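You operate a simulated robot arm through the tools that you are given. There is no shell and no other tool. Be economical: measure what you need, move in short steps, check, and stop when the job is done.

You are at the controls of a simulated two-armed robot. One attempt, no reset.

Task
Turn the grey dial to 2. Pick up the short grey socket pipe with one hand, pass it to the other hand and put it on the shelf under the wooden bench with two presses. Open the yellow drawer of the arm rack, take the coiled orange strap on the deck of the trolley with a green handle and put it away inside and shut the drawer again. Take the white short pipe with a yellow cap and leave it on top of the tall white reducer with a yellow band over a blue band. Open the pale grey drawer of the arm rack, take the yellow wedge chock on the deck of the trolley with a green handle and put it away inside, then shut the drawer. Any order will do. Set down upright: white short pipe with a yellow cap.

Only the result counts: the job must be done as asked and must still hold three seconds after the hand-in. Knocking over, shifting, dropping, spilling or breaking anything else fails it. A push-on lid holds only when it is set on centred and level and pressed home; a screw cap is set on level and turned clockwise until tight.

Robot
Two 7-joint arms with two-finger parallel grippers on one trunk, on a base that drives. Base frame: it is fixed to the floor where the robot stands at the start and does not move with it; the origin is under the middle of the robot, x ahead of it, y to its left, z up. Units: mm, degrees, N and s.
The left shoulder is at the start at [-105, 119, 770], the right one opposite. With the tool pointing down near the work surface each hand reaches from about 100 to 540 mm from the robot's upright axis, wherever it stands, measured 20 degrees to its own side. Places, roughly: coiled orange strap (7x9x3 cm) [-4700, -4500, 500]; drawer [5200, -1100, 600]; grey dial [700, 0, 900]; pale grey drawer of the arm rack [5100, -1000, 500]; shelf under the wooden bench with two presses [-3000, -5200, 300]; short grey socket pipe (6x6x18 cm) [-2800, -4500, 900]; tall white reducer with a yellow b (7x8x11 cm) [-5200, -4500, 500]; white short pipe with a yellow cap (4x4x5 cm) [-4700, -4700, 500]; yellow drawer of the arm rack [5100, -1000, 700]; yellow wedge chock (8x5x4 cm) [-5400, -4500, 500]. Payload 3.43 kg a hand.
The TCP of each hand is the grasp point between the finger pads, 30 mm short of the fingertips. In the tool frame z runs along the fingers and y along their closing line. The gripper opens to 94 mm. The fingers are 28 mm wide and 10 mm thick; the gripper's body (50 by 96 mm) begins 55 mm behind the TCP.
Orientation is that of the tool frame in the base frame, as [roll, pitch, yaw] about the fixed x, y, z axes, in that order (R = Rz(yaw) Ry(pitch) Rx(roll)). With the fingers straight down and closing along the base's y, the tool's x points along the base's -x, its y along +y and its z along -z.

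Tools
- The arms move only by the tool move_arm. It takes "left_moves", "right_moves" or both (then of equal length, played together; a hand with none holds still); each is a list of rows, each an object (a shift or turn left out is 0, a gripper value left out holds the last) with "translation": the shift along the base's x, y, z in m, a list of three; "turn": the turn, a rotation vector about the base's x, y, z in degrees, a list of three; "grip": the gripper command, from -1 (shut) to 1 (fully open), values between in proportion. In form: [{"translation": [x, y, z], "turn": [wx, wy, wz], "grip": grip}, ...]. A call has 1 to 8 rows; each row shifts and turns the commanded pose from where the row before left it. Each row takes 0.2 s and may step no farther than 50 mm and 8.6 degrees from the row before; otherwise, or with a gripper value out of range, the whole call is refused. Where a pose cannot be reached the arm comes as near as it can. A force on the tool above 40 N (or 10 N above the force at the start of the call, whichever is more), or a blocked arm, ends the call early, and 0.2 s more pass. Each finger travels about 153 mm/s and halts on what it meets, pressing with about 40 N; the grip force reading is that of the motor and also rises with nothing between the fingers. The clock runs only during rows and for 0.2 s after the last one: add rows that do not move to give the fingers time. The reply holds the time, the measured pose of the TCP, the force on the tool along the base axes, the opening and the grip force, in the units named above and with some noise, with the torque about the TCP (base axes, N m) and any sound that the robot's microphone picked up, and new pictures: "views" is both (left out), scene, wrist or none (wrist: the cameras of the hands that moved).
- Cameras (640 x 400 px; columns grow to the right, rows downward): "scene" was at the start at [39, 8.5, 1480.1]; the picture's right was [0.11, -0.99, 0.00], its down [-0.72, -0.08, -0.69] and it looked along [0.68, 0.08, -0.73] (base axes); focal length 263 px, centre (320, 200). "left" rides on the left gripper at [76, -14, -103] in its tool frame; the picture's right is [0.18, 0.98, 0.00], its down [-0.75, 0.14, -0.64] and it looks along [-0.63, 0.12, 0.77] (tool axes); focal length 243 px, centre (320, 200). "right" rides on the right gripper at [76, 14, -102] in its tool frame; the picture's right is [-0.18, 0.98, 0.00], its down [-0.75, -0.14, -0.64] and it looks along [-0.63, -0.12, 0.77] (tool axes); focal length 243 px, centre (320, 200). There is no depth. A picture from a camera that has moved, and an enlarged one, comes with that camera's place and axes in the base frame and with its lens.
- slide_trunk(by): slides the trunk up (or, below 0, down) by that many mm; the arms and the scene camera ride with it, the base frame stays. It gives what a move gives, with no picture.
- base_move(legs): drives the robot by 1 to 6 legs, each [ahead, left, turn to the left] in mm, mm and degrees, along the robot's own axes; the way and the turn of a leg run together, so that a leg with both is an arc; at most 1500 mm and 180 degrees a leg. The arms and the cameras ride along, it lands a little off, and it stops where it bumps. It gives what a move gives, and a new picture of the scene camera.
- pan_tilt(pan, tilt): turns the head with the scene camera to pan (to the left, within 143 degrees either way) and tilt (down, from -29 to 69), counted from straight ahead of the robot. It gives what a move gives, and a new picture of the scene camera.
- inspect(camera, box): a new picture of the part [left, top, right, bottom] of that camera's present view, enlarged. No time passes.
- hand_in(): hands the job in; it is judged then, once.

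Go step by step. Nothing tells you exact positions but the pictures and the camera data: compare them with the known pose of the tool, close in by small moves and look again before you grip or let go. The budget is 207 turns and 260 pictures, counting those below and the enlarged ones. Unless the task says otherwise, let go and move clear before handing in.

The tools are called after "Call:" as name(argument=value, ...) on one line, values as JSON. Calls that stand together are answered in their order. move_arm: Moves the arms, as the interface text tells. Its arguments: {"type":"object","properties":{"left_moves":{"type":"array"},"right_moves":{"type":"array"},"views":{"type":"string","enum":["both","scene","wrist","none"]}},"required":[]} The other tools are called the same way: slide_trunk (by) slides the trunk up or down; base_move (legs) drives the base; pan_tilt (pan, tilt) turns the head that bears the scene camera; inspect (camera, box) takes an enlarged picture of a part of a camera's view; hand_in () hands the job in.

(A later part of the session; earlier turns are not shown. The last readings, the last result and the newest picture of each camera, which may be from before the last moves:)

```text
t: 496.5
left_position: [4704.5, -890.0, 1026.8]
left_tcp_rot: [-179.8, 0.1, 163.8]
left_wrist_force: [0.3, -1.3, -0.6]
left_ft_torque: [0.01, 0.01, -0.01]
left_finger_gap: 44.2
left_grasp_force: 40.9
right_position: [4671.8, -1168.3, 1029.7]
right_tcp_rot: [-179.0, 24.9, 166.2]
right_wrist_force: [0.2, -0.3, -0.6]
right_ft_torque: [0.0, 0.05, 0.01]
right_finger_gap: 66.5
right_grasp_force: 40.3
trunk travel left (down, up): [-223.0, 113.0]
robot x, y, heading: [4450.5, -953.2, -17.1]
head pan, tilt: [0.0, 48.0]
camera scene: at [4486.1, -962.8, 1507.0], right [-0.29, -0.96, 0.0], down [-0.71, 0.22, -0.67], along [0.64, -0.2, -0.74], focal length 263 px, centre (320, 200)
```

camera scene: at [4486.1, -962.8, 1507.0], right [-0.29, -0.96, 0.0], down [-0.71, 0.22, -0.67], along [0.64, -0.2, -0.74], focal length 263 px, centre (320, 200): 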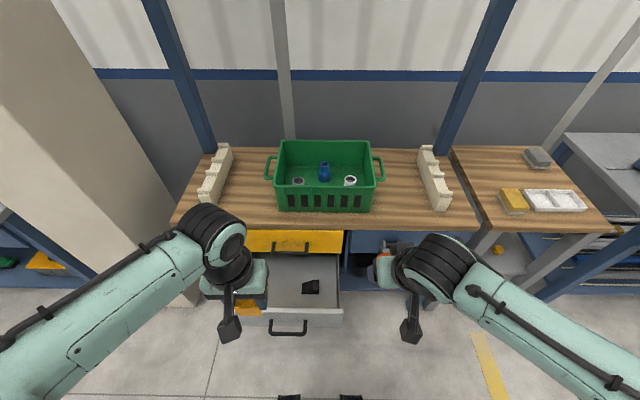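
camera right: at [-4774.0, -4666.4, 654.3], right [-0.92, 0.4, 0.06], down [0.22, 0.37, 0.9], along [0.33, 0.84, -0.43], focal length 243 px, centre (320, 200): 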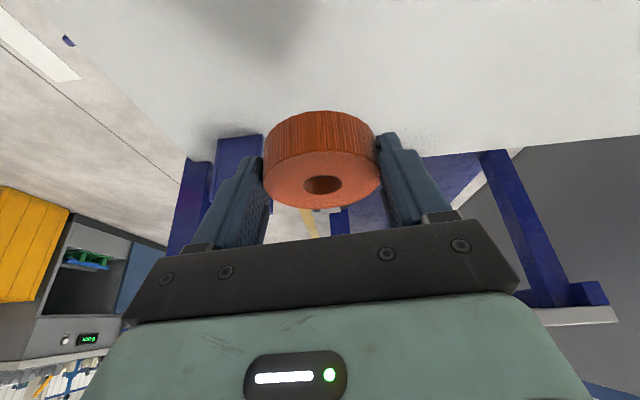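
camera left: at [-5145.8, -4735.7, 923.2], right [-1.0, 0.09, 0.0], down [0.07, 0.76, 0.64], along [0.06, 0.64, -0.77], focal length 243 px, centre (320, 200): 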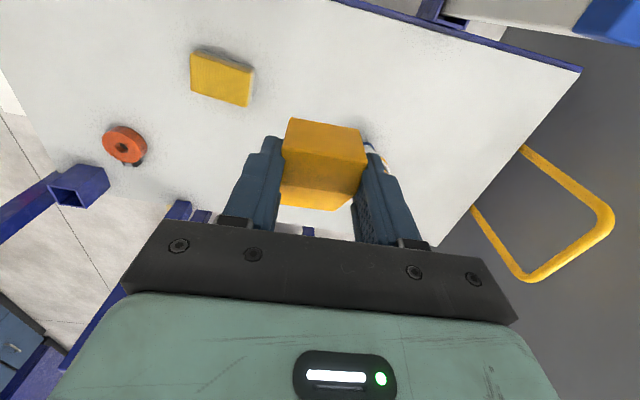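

I bring the chock over the left part of the open drawer, clear of the black item inside.

Call:
move_arm(left_moves=[{"translation": [0.025, -0.008, -0.03]}, {"translation": [0.025, -0.008, -0.03]}, {"translation": [0.025, -0.008, -0.036]}, {"translation": [0.025, -0.008, -0.036]}, {"translation": [0.025, -0.008, -0.036]}, {"translation": [0.025, -0.008, -0.036]}, {"translation": [0.025, -0.008, -0.036]}, {"translation": [0.025, -0.008, -0.036]}], views="none")

Call:
move_arm(left_moves=[{"translation": [0.02, -0.008, -0.03]}, {}], views="both")

```text
t: 498.3
left_position: [4905.7, -953.2, 752.7]
left_tcp_rot: [-180.0, 0.1, 163.7]
left_wrist_force: [0.2, -0.7, -1.4]
left_ft_torque: [0.01, 0.01, -0.04]
left_finger_gap: 44.0
left_grasp_force: 39.7
right_position: [4671.7, -1168.6, 1029.9]
right_tcp_rot: [-178.9, 24.9, 166.2]
right_wrist_force: [-0.3, 0.0, -1.3]
right_ft_torque: [0.03, 0.01, 0.01]
right_finger_gap: 66.5
right_grasp_force: 40.1
trunk travel left (down, up): [-223.0, 113.0]
robot x, y, heading: [4451.5, -949.7, -17.2]
head pan, tilt: [0.0, 48.0]
```

```text
t: 498.9
left_position: [4924.1, -962.2, 723.4]
left_tcp_rot: [-179.9, 0.2, 163.8]
left_wrist_force: [-0.9, 0.1, -0.2]
left_ft_torque: [-0.03, -0.01, 0.0]
left_finger_gap: 44.1
left_grasp_force: 39.9
right_position: [4671.4, -1167.7, 1029.7]
right_tcp_rot: [-178.9, 25.0, 166.1]
right_wrist_force: [0.6, -0.4, -0.8]
right_ft_torque: [0.02, 0.04, 0.01]
right_finger_gap: 66.8
right_grasp_force: 40.3
trunk travel left (down, up): [-223.0, 113.0]
robot x, y, heading: [4446.0, -953.3, -17.1]
head pan, tilt: [0.0, 48.0]
camera scene: at [4484.9, -962.4, 1507.0], right [-0.29, -0.96, 0.0], down [-0.71, 0.22, -0.67], along [0.64, -0.2, -0.74], focal length 263 px, centre (320, 200)
camera left: at [4846.0, -954.0, 827.1], right [0.1, 1.0, 0.0], down [0.76, -0.07, 0.64], along [0.64, -0.06, -0.77], focal length 243 px, centre (320, 200)
```

scene: 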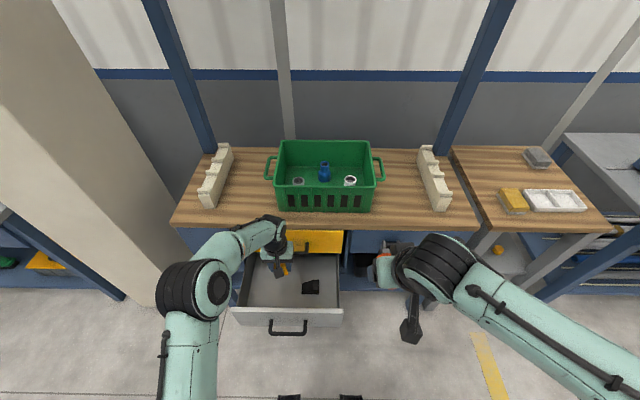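
left: 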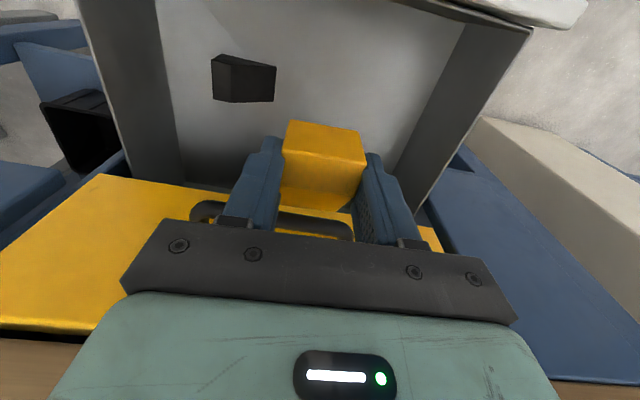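

I shift 30 mm back from the yellow handle and lower the chock into the drawer.

Call:
move_arm(left_moves=[{"translation": [-0.03, 0.009, -0.02]}, {"translation": [0, 0, -0.045]}, {"translation": [0, 0, -0.045]}, {"translation": [0, 0, -0.04]}, {}], views="wrist")

```text
t: 500.1
left_position: [4893.2, -952.4, 570.7]
left_tcp_rot: [-180.0, 0.1, 163.8]
left_wrist_force: [0.1, -0.8, -0.5]
left_ft_torque: [-0.02, -0.04, 0.01]
left_finger_gap: 44.1
left_grasp_force: 39.7
right_position: [4671.3, -1167.8, 1031.1]
right_tcp_rot: [-178.9, 24.9, 166.3]
right_wrist_force: [0.6, 0.3, -0.6]
right_ft_torque: [0.0, 0.03, -0.01]
right_finger_gap: 66.5
right_grasp_force: 40.0
trunk travel left (down, up): [-223.0, 113.0]
robot x, y, heading: [4450.2, -952.0, -17.0]
head pan, tilt: [0.0, 48.0]
camera left: at [4815.0, -946.0, 674.3], right [0.1, 1.0, 0.0], down [0.76, -0.07, 0.64], along [0.64, -0.06, -0.77], focal length 243 px, centre (320, 200)
```

left: 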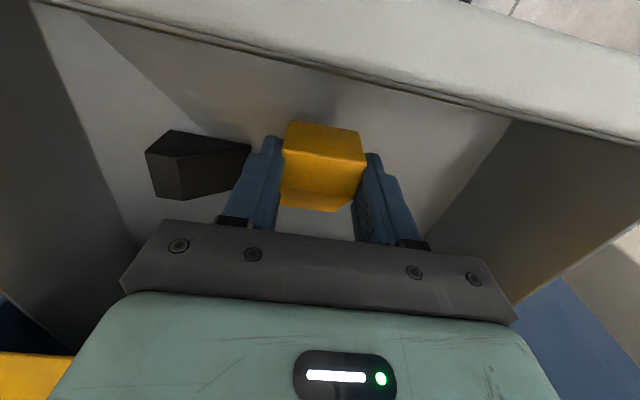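

Call:
move_arm(left_moves=[{"translation": [0.007, 0.025, -0.01]}, {"translation": [0, 0, -0.015]}, {"translation": [0, 0, -0.008]}, {}], views="wrist")

```text
t: 501.1
left_position: [4901.0, -927.0, 539.1]
left_tcp_rot: [-179.9, 0.2, 163.7]
left_wrist_force: [0.5, -0.5, -1.0]
left_ft_torque: [-0.01, 0.03, 0.0]
left_finger_gap: 44.0
left_grasp_force: 40.3
right_position: [4671.0, -1167.9, 1030.2]
right_tcp_rot: [-178.9, 25.0, 166.2]
right_wrist_force: [0.2, -0.3, 0.2]
right_ft_torque: [0.01, 0.01, 0.0]
right_finger_gap: 66.7
right_grasp_force: 40.0
trunk travel left (down, up): [-223.0, 113.0]
robot x, y, heading: [4452.2, -950.1, -17.0]
head pan, tilt: [0.0, 48.0]
camera left: at [4823.5, -920.4, 642.2], right [0.1, 1.0, 0.0], down [0.76, -0.07, 0.64], along [0.64, -0.06, -0.77], focal length 243 px, centre (320, 200)
```

left: 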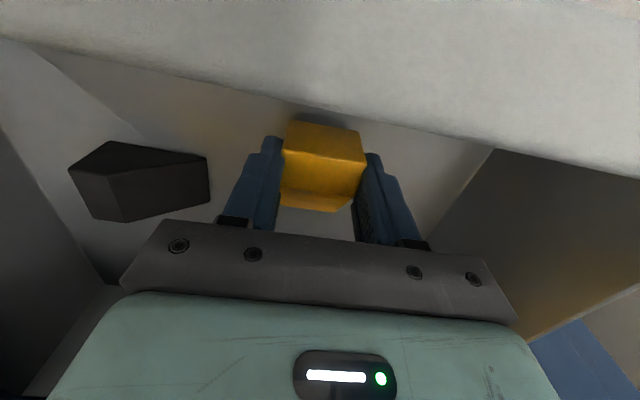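

Call:
move_arm(left_moves=[{"translation": [0.014, -0.004, -0.004]}, {"translation": [0, 0, -0.004]}, {"translation": [0, 0, -0.004]}, {"translation": [0, 0, -0.004]}, {}], views="none")

```text
t: 502.3
left_position: [4915.4, -931.6, 522.6]
left_tcp_rot: [-179.9, 0.1, 163.8]
left_wrist_force: [1.2, 0.0, -1.5]
left_ft_torque: [0.01, 0.02, 0.0]
left_finger_gap: 44.2
left_grasp_force: 40.1
right_position: [4670.5, -1167.6, 1030.6]
right_tcp_rot: [-178.9, 24.9, 166.2]
right_wrist_force: [-0.1, -0.8, -0.2]
right_ft_torque: [0.01, 0.04, 0.01]
right_finger_gap: 66.9
right_grasp_force: 40.0
trunk travel left (down, up): [-223.0, 113.0]
robot x, y, heading: [4449.8, -949.8, -17.0]
head pan, tilt: [0.0, 48.0]
```

Call:
move_arm(left_moves=[{"translation": [0, 0, -0.004]}, {"translation": [0, 0, -0.004]}, {"translation": [0, 0, -0.003]}, {"translation": [0, 0, -0.003]}, {}], views="wrist")

```text
t: 502.9
left_position: [4922.1, -934.1, 520.6]
left_tcp_rot: [-179.9, 1.1, 163.8]
left_wrist_force: [-1.2, -0.2, 13.3]
left_ft_torque: [0.11, 0.27, 0.05]
left_finger_gap: 44.0
left_grasp_force: 40.2
right_position: [4670.6, -1168.5, 1030.2]
right_tcp_rot: [-178.8, 24.8, 166.2]
right_wrist_force: [0.9, -0.8, -0.4]
right_ft_torque: [-0.01, 0.04, -0.02]
right_finger_gap: 66.7
right_grasp_force: 40.8
trunk travel left (down, up): [-223.0, 113.0]
robot x, y, heading: [4453.5, -949.6, -17.1]
head pan, tilt: [0.0, 48.0]
stopped in row 3 (left hand): the force on the tool passed its limit at 45 N (the readings are from after the stop); the commanded pose is now the measured one
camera left: at [4842.4, -925.7, 623.8], right [0.1, 1.0, -0.01], down [0.75, -0.07, 0.65], along [0.65, -0.07, -0.76], focal length 243 px, centre (320, 200)
```

left: 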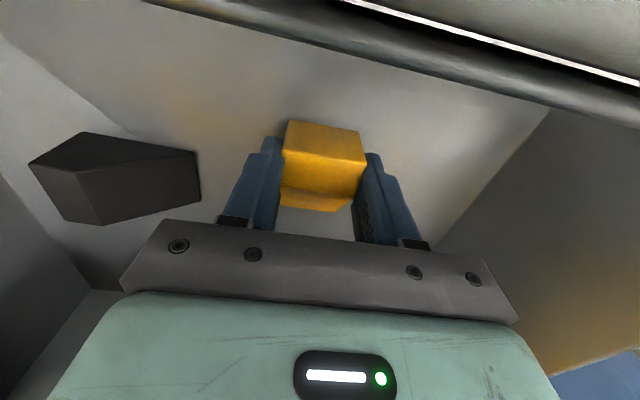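

The chock touches the drawer floor. I open slightly and rise straight out.

Call:
move_arm(left_moves=[{"translation": [0, 0, 0.002], "grip": 0.1}, {"grip": 0.3}, {"grip": 0.3}, {"translation": [0, 0, 0.02]}, {"translation": [0, 0, 0.04]}, {"translation": [0, 0, 0.045]}, {"translation": [0, 0, 0.045]}, {}], views="wrist")

```text
t: 504.7
left_position: [4920.9, -934.1, 672.7]
left_tcp_rot: [-179.8, 0.7, 163.7]
left_wrist_force: [0.1, -0.3, 0.2]
left_ft_torque: [-0.01, -0.04, 0.02]
left_finger_gap: 61.0
left_grasp_force: 0.1
right_position: [4670.4, -1168.8, 1029.7]
right_tcp_rot: [-178.8, 24.9, 166.2]
right_wrist_force: [-0.2, -0.1, -0.3]
right_ft_torque: [0.01, 0.02, 0.0]
right_finger_gap: 66.6
right_grasp_force: 40.1
trunk travel left (down, up): [-223.0, 113.0]
robot x, y, heading: [4448.0, -954.7, -17.1]
head pan, tilt: [0.0, 48.0]
camera left: at [4842.3, -926.8, 774.2], right [0.1, 1.0, 0.0], down [0.76, -0.07, 0.65], along [0.65, -0.07, -0.76], focal length 243 px, centre (320, 200)
```

left: 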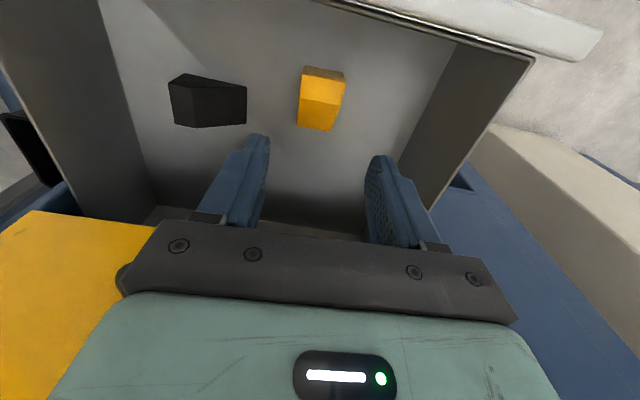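

The chock lies in the drawer. I raise the left hand, back the base, and turn the left hand to point forward for pushing and pulling.

Call:
move_arm(left_moves=[{"translation": [0, 0, 0.045]}, {"translation": [0, 0, 0.045], "grip": -1}, {}], views="none")

Call:
base_move(legs=[[-330, 0, 0]])

Call:
move_arm(left_moves=[{"translation": [-0.01, 0.003, -0.02], "turn": [-6.134, -3.249, 4.908]}, {"translation": [-0.01, 0.003, -0.02], "turn": [-6.134, -3.249, 4.908]}, {"translation": [-0.01, 0.003, -0.02], "turn": [-6.134, -3.249, 4.908]}, {"translation": [-0.01, 0.003, -0.02], "turn": [-6.134, -3.249, 4.908]}, {"translation": [-0.01, 0.003, -0.02], "turn": [-6.134, -3.249, 4.908]}, {"translation": [-0.01, 0.003, -0.02], "turn": [-6.134, -3.249, 4.908]}, {"translation": [-0.01, 0.003, -0.02], "turn": [-6.134, -3.249, 4.908]}], views="none")

Call:
move_arm(left_moves=[{"translation": [0, 0, -0.01], "turn": [-6.134, -3.249, 4.908]}, {"translation": [0, 0, -0.01], "turn": [-6.134, -3.249, 4.908]}, {"translation": [0, 0, -0.01], "turn": [-6.134, -3.249, 4.908]}, {"translation": [0, 0, -0.01], "turn": [-6.134, -3.249, 4.908]}, {"translation": [0, 0, -0.01], "turn": [-6.134, -3.249, 4.908]}, {"translation": [0, 0, -0.01], "turn": [-6.134, -3.249, 4.908]}, {"translation": [0, 0, 0], "turn": [-6.134, -3.249, 4.908]}, {}], views="both")

```text
t: 505.5
left_position: [4920.6, -933.5, 761.9]
left_tcp_rot: [-179.9, 0.7, 163.8]
left_wrist_force: [0.6, 0.1, -0.2]
left_ft_torque: [-0.02, -0.01, 0.01]
left_finger_gap: 0.1
left_grasp_force: 33.2
right_position: [4671.2, -1168.4, 1029.5]
right_tcp_rot: [-179.0, 24.9, 166.3]
right_wrist_force: [0.4, 0.4, -0.8]
right_ft_torque: [0.02, 0.03, 0.01]
right_finger_gap: 66.8
right_grasp_force: 40.2
trunk travel left (down, up): [-223.0, 113.0]
robot x, y, heading: [4448.4, -953.6, -17.0]
head pan, tilt: [0.0, 48.0]
```

```text
t: 507.7
left_position: [4607.3, -839.2, 761.2]
left_tcp_rot: [-179.8, 0.7, 163.7]
left_wrist_force: [0.2, 0.0, -0.1]
left_ft_torque: [0.04, -0.01, 0.03]
left_finger_gap: 0.0
left_grasp_force: 33.0
right_position: [4357.4, -1071.8, 1030.2]
right_tcp_rot: [-178.9, 24.9, 166.1]
right_wrist_force: [-0.3, 0.3, -1.1]
right_ft_torque: [0.0, -0.01, -0.01]
right_finger_gap: 66.7
right_grasp_force: 40.2
trunk travel left (down, up): [-223.0, 113.0]
robot x, y, heading: [4133.8, -854.1, -17.5]
head pan, tilt: [0.0, 48.0]
camera scene: at [4171.6, -866.2, 1507.0], right [-0.29, -0.96, 0.0], down [-0.71, 0.22, -0.67], along [0.64, -0.2, -0.74], focal length 263 px, centre (320, 200)
```

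scene: 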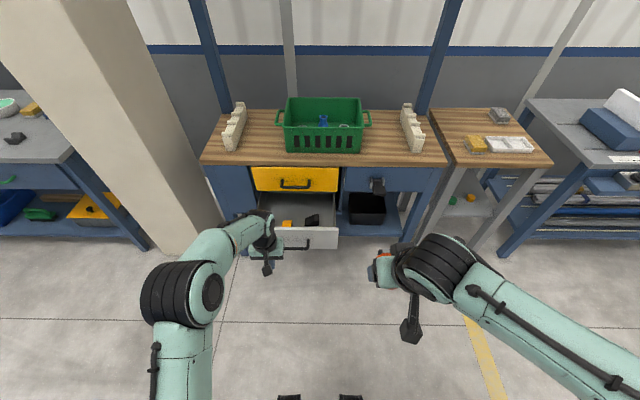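

```text
t: 509.3
left_position: [4539.3, -817.6, 621.9]
left_tcp_rot: [-134.8, 19.4, -151.2]
left_wrist_force: [-0.3, 0.2, 0.8]
left_ft_torque: [-0.02, 0.02, -0.01]
left_finger_gap: 0.0
left_grasp_force: 32.9
right_position: [4357.4, -1073.0, 1031.0]
right_tcp_rot: [-178.8, 24.9, 166.1]
right_wrist_force: [0.9, 0.3, -1.1]
right_ft_torque: [0.0, 0.03, 0.0]
right_finger_gap: 66.7
right_grasp_force: 39.7
trunk travel left (down, up): [-223.0, 113.0]
robot x, y, heading: [4134.3, -853.3, -17.3]
head pan, tilt: [0.0, 48.0]
```

```text
t: 511.1
left_position: [4538.7, -817.3, 561.0]
left_tcp_rot: [-90.4, -0.4, -106.8]
left_wrist_force: [-0.2, -0.4, 0.0]
left_ft_torque: [0.0, 0.01, -0.02]
left_finger_gap: 0.2
left_grasp_force: 32.3
right_position: [4357.1, -1072.3, 1030.5]
right_tcp_rot: [-179.0, 25.0, 166.1]
right_wrist_force: [0.1, 0.8, -1.3]
right_ft_torque: [-0.02, 0.05, -0.01]
right_finger_gap: 66.8
right_grasp_force: 40.3
trunk travel left (down, up): [-223.0, 113.0]
robot x, y, heading: [4139.9, -854.2, -16.9]
head pan, tilt: [0.0, 48.0]
camera scene: at [4172.2, -866.4, 1507.0], right [-0.29, -0.96, 0.0], down [-0.71, 0.22, -0.67], along [0.64, -0.2, -0.74], focal length 263 px, centre (320, 200)
camera left: at [4417.7, -861.6, 578.1], right [-0.06, -0.18, -0.98], down [-0.4, 0.91, -0.14], along [0.92, 0.38, -0.13], focal length 243 px, centre (320, 200)
```

scene: 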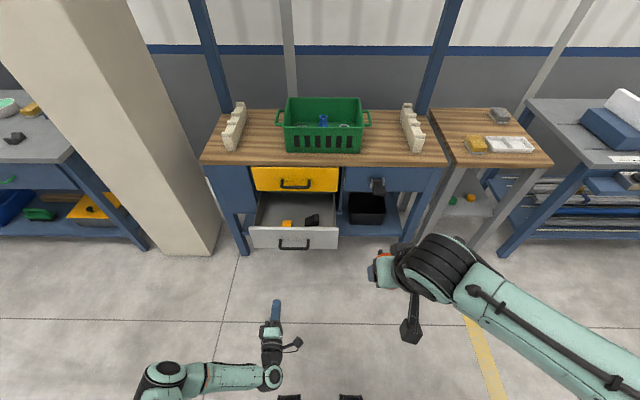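
left: 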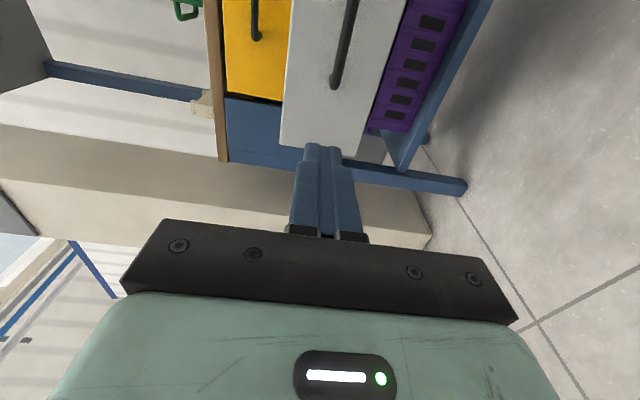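

The left hand points forward at the drawer's level. I centre it and drive ahead to push the grey drawer shut.

Call:
move_arm(left_moves=[{"translation": [-0.011, -0.036, 0.012]}, {}], views="none")

Call:
base_move(legs=[[300, 0, 0]])

```text
t: 511.7
left_position: [4526.7, -854.2, 575.1]
left_tcp_rot: [-90.5, -0.2, -106.7]
left_wrist_force: [-0.2, -0.8, -0.2]
left_ft_torque: [0.0, 0.03, 0.01]
left_finger_gap: 0.0
left_grasp_force: 33.4
right_position: [4357.2, -1071.1, 1030.7]
right_tcp_rot: [-178.8, 24.9, 166.0]
right_wrist_force: [0.3, -1.6, -0.5]
right_ft_torque: [-0.01, 0.01, -0.03]
right_finger_gap: 66.4
right_grasp_force: 39.5
trunk travel left (down, up): [-223.0, 113.0]
robot x, y, heading: [4135.7, -857.7, -17.1]
head pan, tilt: [0.0, 48.0]
```

```text
t: 513.7
left_position: [4812.9, -942.0, 574.4]
left_tcp_rot: [-90.6, -0.3, -106.7]
left_wrist_force: [0.1, -0.2, -0.9]
left_ft_torque: [0.0, 0.0, 0.04]
left_finger_gap: 0.1
left_grasp_force: 34.2
right_position: [4643.9, -1160.5, 1029.6]
right_tcp_rot: [-178.9, 25.0, 166.2]
right_wrist_force: [0.6, -0.3, -1.1]
right_ft_torque: [0.01, 0.0, -0.03]
right_finger_gap: 66.7
right_grasp_force: 39.9
trunk travel left (down, up): [-223.0, 113.0]
robot x, y, heading: [4422.3, -943.4, -17.1]
head pan, tilt: [0.0, 48.0]
camera scene: at [4459.7, -954.7, 1507.0], right [-0.29, -0.96, 0.0], down [-0.71, 0.22, -0.67], along [0.64, -0.2, -0.74], focal length 263 px, centre (320, 200)
```

scene: 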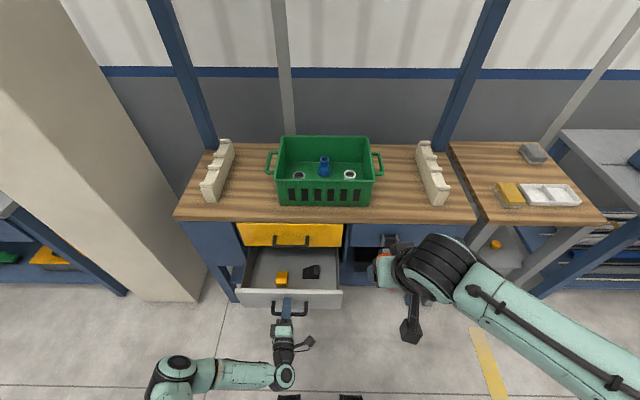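

Call:
base_move(legs=[[170, 0, 0]])

```text
t: 515.2
left_position: [4975.6, -991.3, 573.2]
left_tcp_rot: [-90.6, -0.2, -106.8]
left_wrist_force: [-0.3, -0.1, 0.0]
left_ft_torque: [-0.02, -0.01, 0.01]
left_finger_gap: 0.2
left_grasp_force: 33.5
right_position: [4806.8, -1210.8, 1030.1]
right_tcp_rot: [-178.9, 24.9, 166.2]
right_wrist_force: [0.1, 0.0, -0.2]
right_ft_torque: [0.03, 0.01, 0.0]
right_finger_gap: 66.5
right_grasp_force: 39.7
trunk travel left (down, up): [-223.0, 113.0]
robot x, y, heading: [4584.8, -990.4, -17.2]
head pan, tilt: [0.0, 48.0]
camera scene: at [4622.5, -1004.6, 1506.9], right [-0.29, -0.96, 0.0], down [-0.71, 0.22, -0.67], along [0.64, -0.2, -0.74], focal length 263 px, centre (320, 200)
```

scene: 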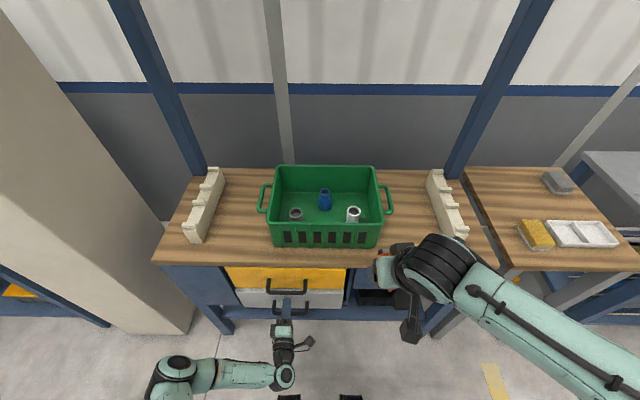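

Almost shut. I push the last bit with the arm, watching the force.

Call:
move_arm(left_moves=[{"translation": [0.0076, -0.0023, 0]}, {"translation": [0.0076, -0.0023, 0]}, {"translation": [0.0076, -0.0023, 0]}, {"translation": [0.0076, -0.0023, 0]}, {}], views="wrist")

```text
t: 516.0
left_position: [4993.9, -996.6, 574.0]
left_tcp_rot: [-90.5, -0.1, -106.9]
left_wrist_force: [-15.9, 9.3, 7.8]
left_ft_torque: [-0.07, -0.31, -0.12]
left_finger_gap: 0.0
left_grasp_force: 32.8
right_position: [4805.4, -1208.7, 1029.8]
right_tcp_rot: [-178.9, 24.9, 166.3]
right_wrist_force: [1.0, -0.2, -1.0]
right_ft_torque: [0.04, 0.05, 0.01]
right_finger_gap: 66.4
right_grasp_force: 40.0
trunk travel left (down, up): [-223.0, 113.0]
robot x, y, heading: [4584.9, -992.5, -16.8]
head pan, tilt: [0.0, 48.0]
stopped in row 4 (left hand): the force on the tool passed its limit at 47 N (the readings are from after the stop); the commanded pose is now the measured one
camera left: at [4874.1, -1040.9, 590.3], right [-0.06, -0.18, -0.98], down [-0.4, 0.91, -0.14], along [0.92, 0.38, -0.13], focal length 243 px, centre (320, 200)
```

left: 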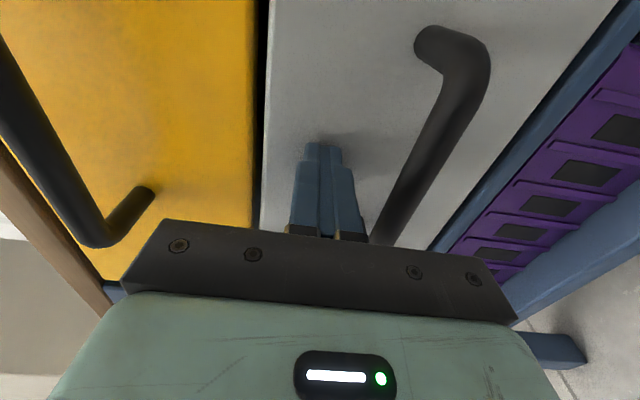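

The grey drawer is shut flush. I back off, open the gripper and rise to the yellow handle.

Call:
move_arm(left_moves=[{"translation": [-0.043, 0.013, 0]}, {"translation": [-0.043, 0.013, 0], "grip": 1}, {"translation": [0, 0, 0.04]}, {"translation": [0, 0, 0.04]}, {"translation": [0, 0, 0.035]}, {}], views="both")

```text
t: 517.4
left_position: [4910.4, -971.3, 688.4]
left_tcp_rot: [-90.7, -0.2, -106.8]
left_wrist_force: [-0.1, 0.0, 0.0]
left_ft_torque: [0.03, 0.01, 0.0]
left_finger_gap: 93.8
left_grasp_force: 0.0
right_position: [4806.4, -1208.8, 1030.3]
right_tcp_rot: [-178.9, 24.9, 166.2]
right_wrist_force: [-0.1, -0.7, -0.6]
right_ft_torque: [-0.01, 0.0, 0.03]
right_finger_gap: 66.8
right_grasp_force: 40.0
trunk travel left (down, up): [-223.0, 113.0]
robot x, y, heading: [4586.1, -991.3, -16.9]
head pan, tilt: [0.0, 48.0]
camera scene: at [4621.2, -1004.1, 1507.0], right [-0.29, -0.96, 0.0], down [-0.71, 0.22, -0.67], along [0.64, -0.2, -0.74], focal length 263 px, centre (320, 200)
camera left: at [4789.5, -1014.8, 705.7], right [-0.06, -0.18, -0.98], down [-0.4, 0.91, -0.14], along [0.92, 0.38, -0.13], focal length 243 px, centre (320, 200)
```

scene: 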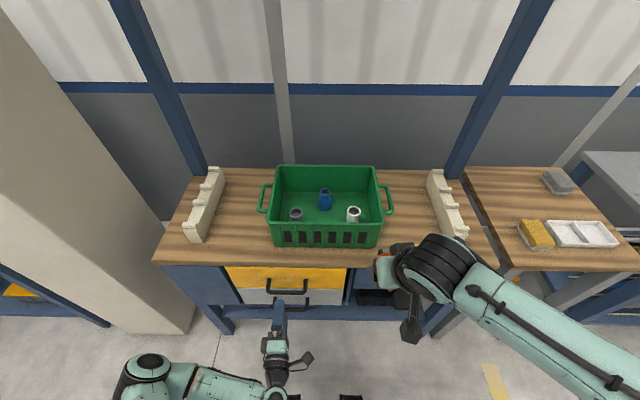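
left: 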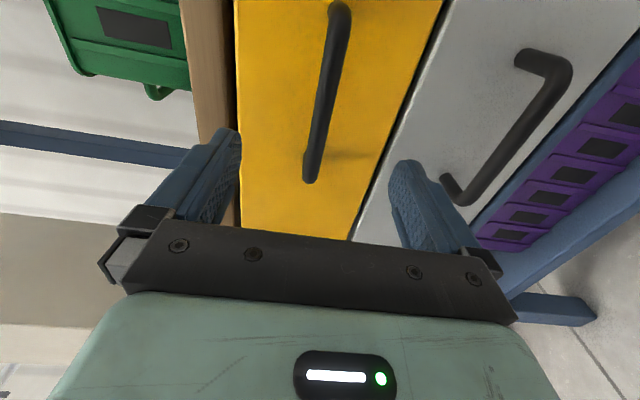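

The yellow bar is level with the hand (z≈690). I advance and grip it.

Call:
move_arm(left_moves=[{"translation": [0.023, -0.01, 0.001]}, {"translation": [0.023, -0.01, 0.001]}, {"translation": [0.021, -0.01, 0]}, {}, {"grip": -0.3}, {"grip": -1}, {"grip": -1}, {}], views="wrist")

```text
t: 519.2
left_position: [4975.8, -1002.2, 688.4]
left_tcp_rot: [-90.9, 0.0, -106.9]
left_wrist_force: [-1.7, -1.1, -18.4]
left_ft_torque: [0.25, -0.07, -0.03]
left_finger_gap: 18.3
left_grasp_force: 45.5
right_position: [4807.1, -1210.0, 1031.5]
right_tcp_rot: [-178.8, 24.9, 166.2]
right_wrist_force: [0.7, 0.4, -0.9]
right_ft_torque: [0.02, 0.01, 0.01]
right_finger_gap: 66.6
right_grasp_force: 40.2
trunk travel left (down, up): [-223.0, 113.0]
robot x, y, heading: [4587.1, -991.5, -17.0]
head pan, tilt: [0.0, 48.0]
camera left: at [4856.1, -1045.3, 706.0], right [-0.07, -0.17, -0.98], down [-0.4, 0.91, -0.13], along [0.91, 0.38, -0.13], focal length 243 px, centre (320, 200)
```

left: 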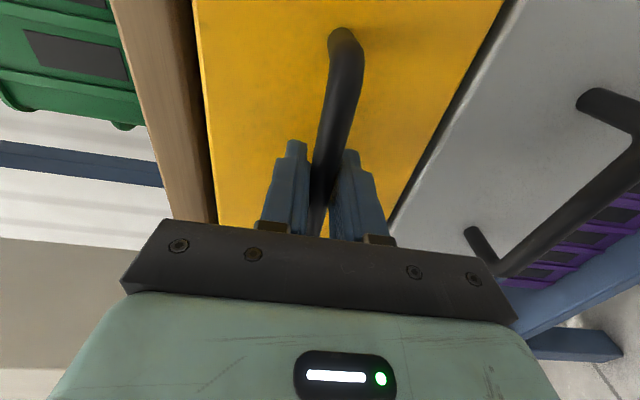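

Gripped. I pull the yellow drawer open by driving back.

Call:
base_move(legs=[[-215, 0, 0]])

```text
t: 520.9
left_position: [4771.9, -935.5, 688.9]
left_tcp_rot: [-91.0, 0.0, -106.4]
left_wrist_force: [7.0, 20.1, -20.1]
left_ft_torque: [0.3, 0.01, -0.09]
left_finger_gap: 18.1
left_grasp_force: 45.0
right_position: [4601.5, -1145.3, 1030.3]
right_tcp_rot: [-178.7, 24.9, 166.4]
right_wrist_force: [0.3, -0.2, -0.7]
right_ft_torque: [-0.01, 0.01, -0.01]
right_finger_gap: 66.7
right_grasp_force: 39.5
trunk travel left (down, up): [-223.0, 113.0]
robot x, y, heading: [4379.6, -931.0, -17.1]
head pan, tilt: [0.0, 48.0]
camera scene: at [4416.3, -938.8, 1506.9], right [-0.29, -0.96, 0.0], down [-0.71, 0.22, -0.67], along [0.64, -0.2, -0.74], focal length 263 px, centre (320, 200)
```

scene: 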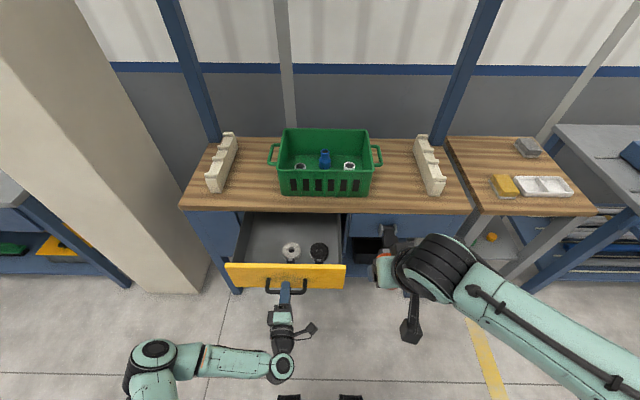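

The yellow drawer is open with two items inside; its left part is free. I release the handle, back off a bit and shift left so the right hand can reach that part.

Call:
move_arm(left_moves=[{"grip": 0}, {"grip": 1}, {"grip": 1}, {}], views="none")

Call:
base_move(legs=[[-110, 0, 0]])

Call:
move_arm(left_moves=[{"translation": [0.01, 0.03, -0.035], "grip": -1}, {"translation": [0.01, 0.03, -0.035]}, {"translation": [0, 0, -0.035]}, {}], right_moves=[{"turn": [1.76, 5.74, 0]}, {"turn": [1.76, 5.74, 0]}, {"turn": [1.76, 5.74, 0]}, {}], views="none")

Call:
base_move(legs=[[0, 285, 0], [190, 0, 0]])

```text
t: 521.9
left_position: [4770.6, -935.6, 689.4]
left_tcp_rot: [-90.7, 0.0, -106.4]
left_wrist_force: [0.0, -1.0, 0.3]
left_ft_torque: [-0.01, 0.01, 0.02]
left_finger_gap: 94.1
left_grasp_force: 0.1
right_position: [4600.3, -1145.9, 1029.3]
right_tcp_rot: [-178.7, 24.9, 166.3]
right_wrist_force: [1.1, 0.7, -1.5]
right_ft_torque: [-0.01, 0.04, 0.03]
right_finger_gap: 66.4
right_grasp_force: 39.9
trunk travel left (down, up): [-223.0, 113.0]
robot x, y, heading: [4375.9, -932.4, -16.8]
head pan, tilt: [0.0, 48.0]
```

```text
t: 523.1
left_position: [4667.5, -904.1, 690.8]
left_tcp_rot: [-90.8, 0.0, -106.5]
left_wrist_force: [-0.7, -0.1, -0.5]
left_ft_torque: [0.0, 0.0, 0.0]
left_finger_gap: 94.2
left_grasp_force: 0.1
right_position: [4497.2, -1115.1, 1029.8]
right_tcp_rot: [-178.8, 25.0, 166.4]
right_wrist_force: [-0.3, -0.7, -0.8]
right_ft_torque: [0.04, 0.0, 0.02]
right_finger_gap: 66.9
right_grasp_force: 40.2
trunk travel left (down, up): [-223.0, 113.0]
robot x, y, heading: [4276.6, -896.5, -16.9]
head pan, tilt: [0.0, 48.0]
camera scene: at [4311.4, -909.4, 1507.0], right [-0.29, -0.96, 0.0], down [-0.71, 0.22, -0.67], along [0.64, -0.2, -0.74], focal length 263 px, centre (320, 200)
```

scene: 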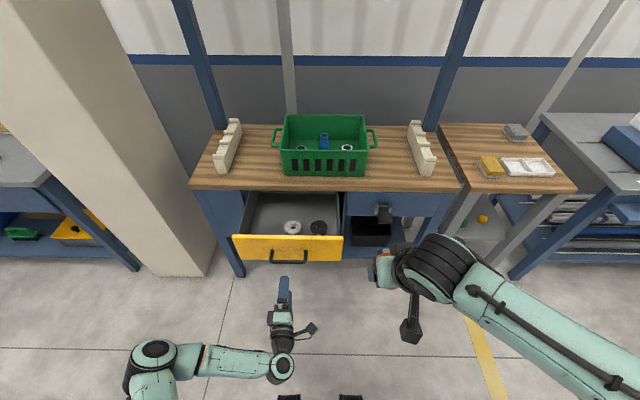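

```text
t: 524.1
left_position: [4687.1, -843.8, 582.3]
left_tcp_rot: [-90.8, 0.0, -106.5]
left_wrist_force: [-0.2, -0.1, 0.3]
left_ft_torque: [-0.01, 0.02, -0.02]
left_finger_gap: 0.2
left_grasp_force: 32.5
right_position: [4497.9, -1115.6, 1029.9]
right_tcp_rot: [-179.9, 6.9, 166.0]
right_wrist_force: [0.6, -0.1, -1.0]
right_ft_torque: [-0.01, 0.0, -0.03]
right_finger_gap: 66.7
right_grasp_force: 39.6
trunk travel left (down, up): [-223.0, 113.0]
robot x, y, heading: [4274.5, -896.6, -17.0]
head pan, tilt: [0.0, 48.0]
```

```text
t: 528.4
left_position: [4950.2, -623.0, 583.6]
left_tcp_rot: [-90.9, -0.1, -106.4]
left_wrist_force: [-0.2, 0.2, -0.5]
left_ft_torque: [-0.02, 0.01, 0.02]
left_finger_gap: 0.0
left_grasp_force: 33.0
right_position: [4761.8, -892.9, 1029.8]
right_tcp_rot: [-179.9, 6.9, 166.0]
right_wrist_force: [-0.6, 0.3, -1.4]
right_ft_torque: [0.04, 0.05, 0.0]
right_finger_gap: 66.7
right_grasp_force: 40.1
trunk travel left (down, up): [-223.0, 113.0]
robot x, y, heading: [4542.7, -679.9, -16.9]
head pan, tilt: [0.0, 48.0]
camera scene: at [4576.2, -688.7, 1506.9], right [-0.29, -0.96, 0.0], down [-0.71, 0.22, -0.67], along [0.64, -0.19, -0.74], focal length 263 px, centre (320, 200)
```

scene: 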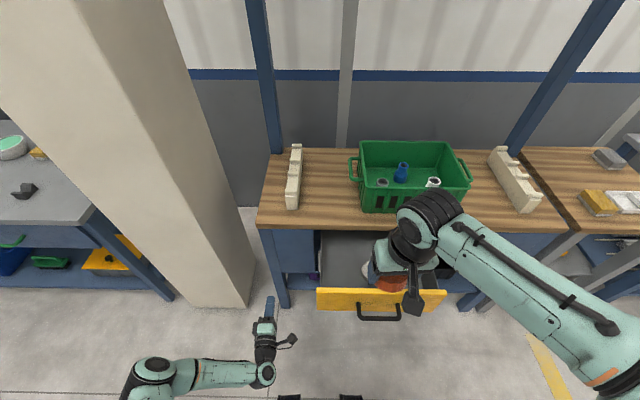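

I bring the strap over the drawer's left part.

Call:
move_arm(right_moves=[{"translation": [0.027, 0.0007, -0.033]}, {"translation": [0.027, 0.0007, -0.033]}, {"translation": [0.027, 0.0007, -0.033]}, {"translation": [0.027, 0.0007, -0.033]}, {"translation": [0.027, 0.0007, -0.033]}, {"translation": [0.027, 0.0007, -0.033]}, {"translation": [0.02, 0.0007, -0.033]}, {}], views="both")

```text
t: 530.1
left_position: [4951.2, -622.6, 583.3]
left_tcp_rot: [-90.8, -0.1, -106.4]
left_wrist_force: [-0.5, -0.1, 0.3]
left_ft_torque: [-0.02, 0.0, 0.02]
left_finger_gap: 0.1
left_grasp_force: 32.4
right_position: [4943.5, -888.5, 799.7]
right_tcp_rot: [-179.9, 7.0, 166.0]
right_wrist_force: [1.0, -0.2, 0.2]
right_ft_torque: [0.01, 0.02, -0.01]
right_finger_gap: 66.8
right_grasp_force: 40.2
trunk travel left (down, up): [-223.0, 113.0]
robot x, y, heading: [4540.7, -675.6, -16.8]
head pan, tilt: [0.0, 48.0]
camera scene: at [4575.0, -688.4, 1507.0], right [-0.29, -0.96, 0.0], down [-0.71, 0.22, -0.67], along [0.64, -0.19, -0.74], focal length 263 px, centre (320, 200)
camera right: at [4862.3, -853.4, 893.1], right [0.41, 0.91, 0.02], down [0.62, -0.3, 0.73], along [0.67, -0.29, -0.68], focal length 243 px, centre (320, 200)
```

scene: 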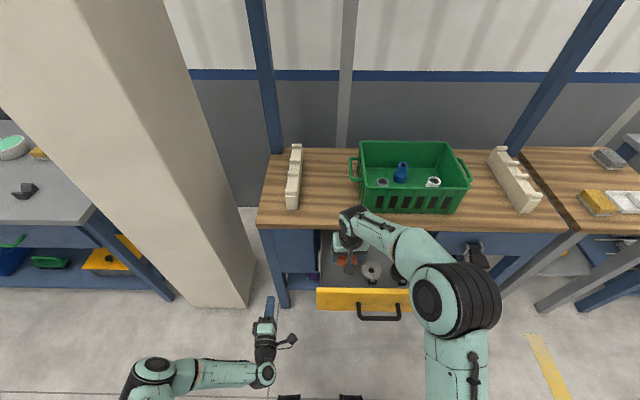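
right: 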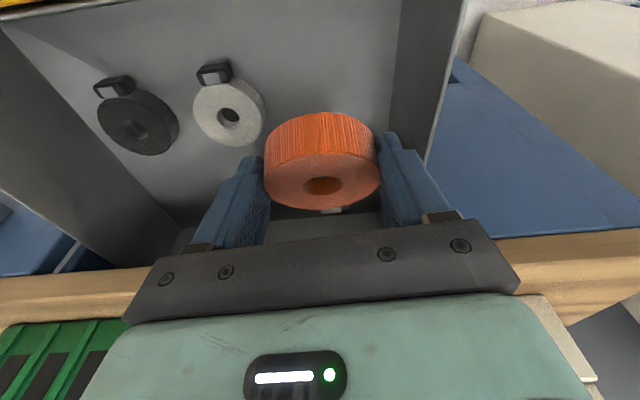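

Other strap coils are in the drawer; my spot by the left wall is free. I lower the strap.

Call:
move_arm(right_moves=[{"translation": [0.001, 0.004, -0.04]}, {"translation": [0, 0, -0.04]}, {"translation": [0, 0, -0.015]}, {}], views="wrist")

```text
t: 531.1
left_position: [4950.9, -622.5, 583.3]
left_tcp_rot: [-90.8, -0.1, -106.4]
left_wrist_force: [0.0, 0.2, -0.3]
left_ft_torque: [-0.02, 0.03, -0.03]
left_finger_gap: 0.2
left_grasp_force: 32.6
right_position: [4944.4, -882.1, 704.5]
right_tcp_rot: [-179.9, 6.9, 166.0]
right_wrist_force: [0.4, 0.3, -1.6]
right_ft_torque: [-0.01, 0.03, 0.04]
right_finger_gap: 66.6
right_grasp_force: 39.9
trunk travel left (down, up): [-223.0, 113.0]
robot x, y, heading: [4541.5, -677.5, -17.0]
head pan, tilt: [0.0, 48.0]
camera right: at [4863.4, -848.6, 797.5], right [0.41, 0.91, 0.02], down [0.62, -0.3, 0.73], along [0.67, -0.29, -0.68], focal length 243 px, centre (320, 200)
```

right: 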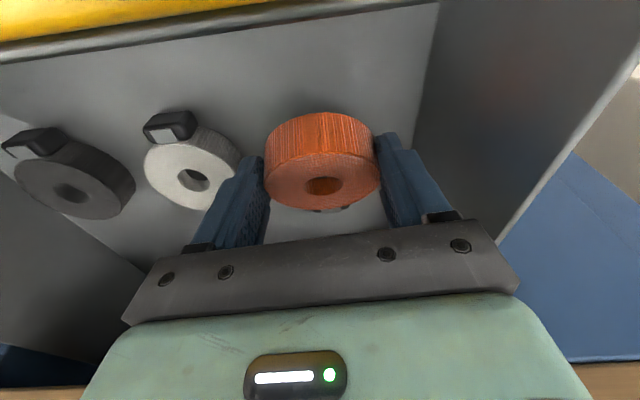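

Call:
move_arm(right_moves=[{"translation": [0.002, 0.008, -0.006]}, {"translation": [0, 0, -0.005]}, {"translation": [0, 0, -0.005]}, {"translation": [0, 0, -0.004]}, {"translation": [0, 0, -0.004]}, {}], views="wrist")

```text
t: 532.5
left_position: [4950.1, -621.7, 583.3]
left_tcp_rot: [-90.8, 0.0, -106.4]
left_wrist_force: [-0.6, 0.3, 0.4]
left_ft_torque: [0.01, 0.03, -0.02]
left_finger_gap: 0.0
left_grasp_force: 33.5
right_position: [4945.3, -876.9, 679.8]
right_tcp_rot: [-179.8, 6.9, 166.0]
right_wrist_force: [0.1, 0.4, -1.0]
right_ft_torque: [-0.03, -0.02, 0.03]
right_finger_gap: 66.9
right_grasp_force: 40.4
trunk travel left (down, up): [-223.0, 113.0]
robot x, y, heading: [4543.3, -681.0, -17.0]
head pan, tilt: [0.0, 48.0]
camera right: at [4864.1, -841.3, 773.0], right [0.41, 0.91, 0.02], down [0.62, -0.3, 0.73], along [0.67, -0.29, -0.68], focal length 243 px, centre (320, 200)
```

right: 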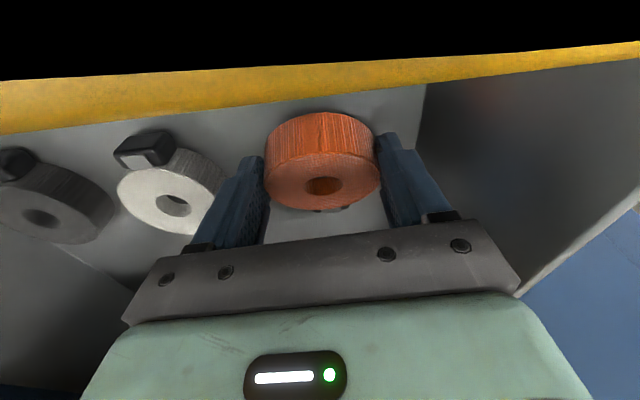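

Call:
move_arm(right_moves=[{"translation": [0.016, -0.005, 0]}, {"translation": [0, 0, -0.004]}, {"translation": [0, 0, -0.004]}, {"translation": [0, 0, -0.004]}, {}], views="wrist")

```text
t: 533.4
left_position: [4950.2, -622.2, 584.0]
left_tcp_rot: [-90.8, 0.0, -106.5]
left_wrist_force: [0.3, -0.2, 0.4]
left_ft_torque: [0.02, 0.0, 0.02]
left_finger_gap: 0.1
left_grasp_force: 33.0
right_position: [4964.4, -881.8, 679.3]
right_tcp_rot: [-179.9, 7.3, 166.0]
right_wrist_force: [-0.9, -1.2, 13.3]
right_ft_torque: [0.52, 1.27, 0.17]
right_finger_gap: 66.8
right_grasp_force: 39.4
trunk travel left (down, up): [-223.0, 113.0]
robot x, y, heading: [4539.4, -679.2, -17.0]
head pan, tilt: [0.0, 48.0]
stopped in row 4 (right hand): the force on the tool passed its limit at 46 N (the readings are from after the stop); the commanded pose is now the measured one
camera right: at [4882.9, -846.8, 772.1], right [0.42, 0.91, 0.02], down [0.61, -0.3, 0.73], along [0.67, -0.29, -0.68], focal length 243 px, centre (320, 200)
```

right: 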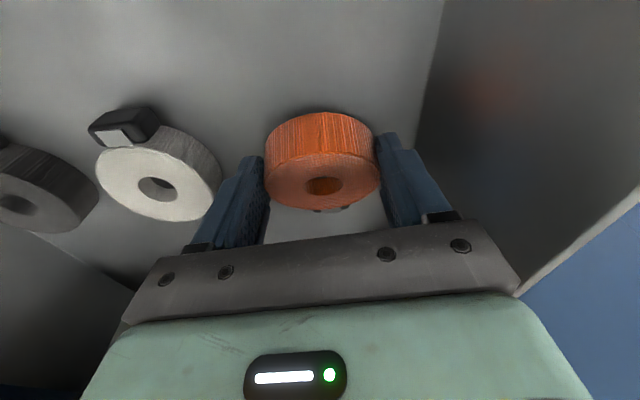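

The hand's camera touched the drawer's front edge. I move 25 mm further in and continue down.

Call:
move_arm(right_moves=[{"translation": [0, 0, 0.006]}, {"translation": [0.024, -0.007, 0]}, {"translation": [0, 0, -0.005]}, {"translation": [0, 0, -0.004]}, {"translation": [0, 0, -0.004]}, {}], views="wrist")

```text
t: 534.8
left_position: [4949.2, -622.7, 584.6]
left_tcp_rot: [-90.8, 0.0, -106.4]
left_wrist_force: [-0.2, -0.5, -0.4]
left_ft_torque: [-0.01, 0.0, -0.01]
left_finger_gap: 0.0
left_grasp_force: 32.7
right_position: [4988.6, -888.8, 674.3]
right_tcp_rot: [179.9, 7.8, 166.0]
right_wrist_force: [1.1, -1.2, 27.1]
right_ft_torque: [-0.48, -1.36, 0.0]
right_finger_gap: 67.1
right_grasp_force: 39.8
trunk travel left (down, up): [-223.0, 113.0]
robot x, y, heading: [4538.7, -676.9, -16.7]
head pan, tilt: [0.0, 48.0]
camera right: at [4906.2, -854.2, 767.1], right [0.42, 0.91, 0.03], down [0.61, -0.3, 0.74], along [0.68, -0.29, -0.67], focal length 243 px, centre (320, 200)
```

right: 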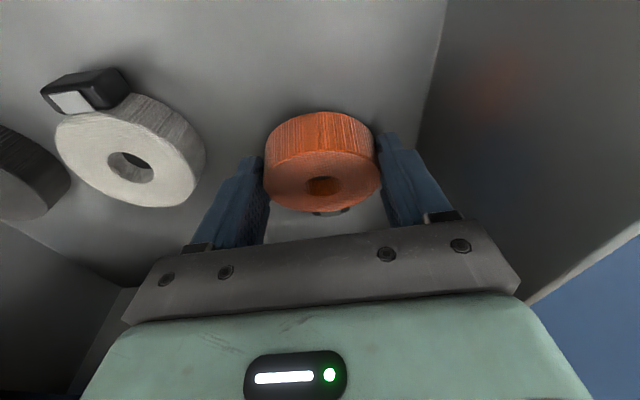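

The strap's far edge now touches the drawer floor. I ease up, open, and rise out.

Call:
move_arm(right_moves=[{"translation": [0, 0, 0.002], "grip": 0.5}, {"grip": 0.62}, {"grip": 0.62}, {}, {"translation": [0, 0, 0.03]}, {"translation": [0, 0, 0.045]}, {"translation": [0, 0, 0.045]}, {}], views="wrist")

```text
t: 536.6
left_position: [4950.1, -621.9, 583.7]
left_tcp_rot: [-90.7, 0.0, -106.4]
left_wrist_force: [-0.2, 0.6, 0.1]
left_ft_torque: [0.0, 0.05, -0.03]
left_finger_gap: 0.0
left_grasp_force: 33.2
right_position: [4985.5, -887.7, 795.1]
right_tcp_rot: [180.0, 7.2, 165.9]
right_wrist_force: [0.3, 0.7, -0.6]
right_ft_torque: [-0.01, 0.0, 0.01]
right_finger_gap: 76.0
right_grasp_force: 0.0
trunk travel left (down, up): [-223.0, 113.0]
robot x, y, heading: [4540.2, -678.8, -17.0]
head pan, tilt: [0.0, 48.0]
camera right: at [4904.6, -853.4, 887.6], right [0.41, 0.91, 0.02], down [0.61, -0.3, 0.73], along [0.67, -0.29, -0.68], focal length 243 px, centre (320, 200)
```

right: 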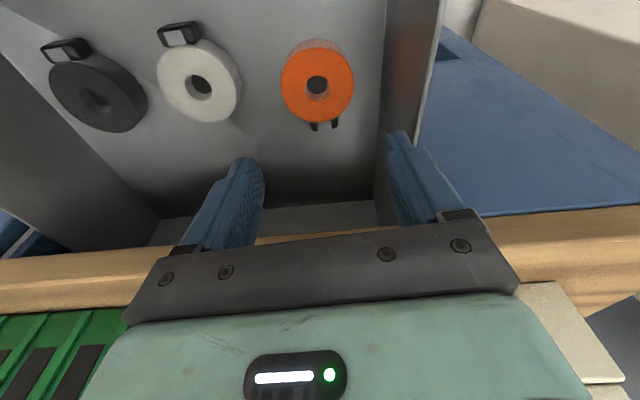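

The strap lies flat in the drawer. I retract the right hand, then position the left hand below the yellow handle to push the drawer shut.

Call:
move_arm(right_moves=[{"translation": [-0.01, 0, 0.04]}, {"translation": [-0.03, 0, 0.035]}, {"translation": [-0.034, -0.0007, 0.033]}, {"translation": [-0.034, -0.0007, 0.033]}, {"translation": [-0.034, -0.0007, 0.033]}, {"translation": [-0.034, -0.0007, 0.033]}, {"translation": [-0.034, -0.0007, 0.033]}, {}], views="none")

Call:
base_move(legs=[[-240, 0, 0], [0, -357, 0]])

Call:
move_arm(left_moves=[{"translation": [0, 0, 0.037]}, {"translation": [0, 0, 0.037]}, {}], views="wrist")

```text
t: 538.4
left_position: [4949.1, -623.6, 584.0]
left_tcp_rot: [-90.8, 0.0, -106.4]
left_wrist_force: [0.7, -0.2, -0.1]
left_ft_torque: [-0.01, -0.04, -0.02]
left_finger_gap: 0.0
left_grasp_force: 33.3
right_position: [4778.3, -893.6, 1032.5]
right_tcp_rot: [-179.9, 7.2, 165.9]
right_wrist_force: [0.4, 0.2, 0.0]
right_ft_torque: [-0.01, 0.07, 0.02]
right_finger_gap: 75.9
right_grasp_force: 0.0
trunk travel left (down, up): [-223.0, 113.0]
robot x, y, heading: [4537.3, -678.5, -16.8]
head pan, tilt: [0.0, 48.0]
```

```text
t: 543.4
left_position: [4619.2, -893.7, 583.5]
left_tcp_rot: [-90.9, 0.1, -106.3]
left_wrist_force: [0.5, 0.2, 0.3]
left_ft_torque: [0.03, -0.02, -0.02]
left_finger_gap: 0.1
left_grasp_force: 33.0
right_position: [4446.4, -1165.1, 1031.7]
right_tcp_rot: [180.0, 7.4, 166.1]
right_wrist_force: [-0.6, 1.1, 0.1]
right_ft_torque: [0.0, -0.02, 0.02]
right_finger_gap: 76.3
right_grasp_force: 0.0
trunk travel left (down, up): [-223.0, 113.0]
robot x, y, heading: [4212.1, -949.6, -17.0]
head pan, tilt: [0.0, 48.0]
camera scene: at [4244.3, -960.2, 1507.0], right [-0.29, -0.96, 0.0], down [-0.71, 0.22, -0.67], along [0.64, -0.19, -0.74], focal length 263 px, centre (320, 200)
```

scene: 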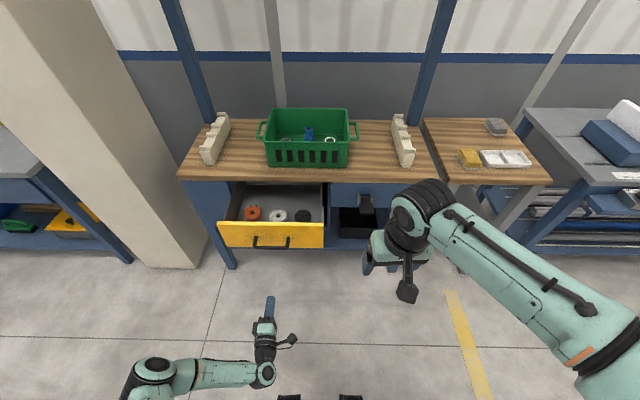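

```text
t: 544.2
left_position: [4619.3, -894.6, 658.0]
left_tcp_rot: [-90.9, 0.0, -106.3]
left_wrist_force: [-1.0, -1.0, -0.1]
left_ft_torque: [0.01, 0.04, 0.0]
left_finger_gap: 0.0
left_grasp_force: 33.0
right_position: [4447.8, -1164.8, 1033.3]
right_tcp_rot: [-180.0, 7.3, 166.2]
right_wrist_force: [0.8, 0.7, 0.2]
right_ft_torque: [0.0, -0.02, -0.01]
right_finger_gap: 76.2
right_grasp_force: 0.0
trunk travel left (down, up): [-223.0, 113.0]
robot x, y, heading: [4210.4, -951.6, -17.0]
head pan, tilt: [0.0, 48.0]
camera left: at [4499.9, -939.5, 675.8], right [-0.07, -0.17, -0.98], down [-0.41, 0.9, -0.13], along [0.91, 0.39, -0.13], focal length 243 px, centre (320, 200)
```

left: 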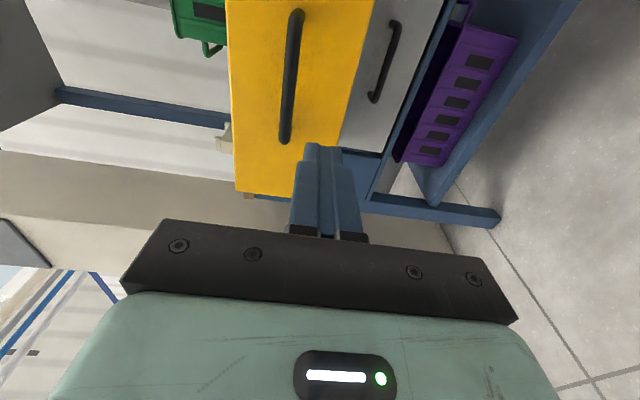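

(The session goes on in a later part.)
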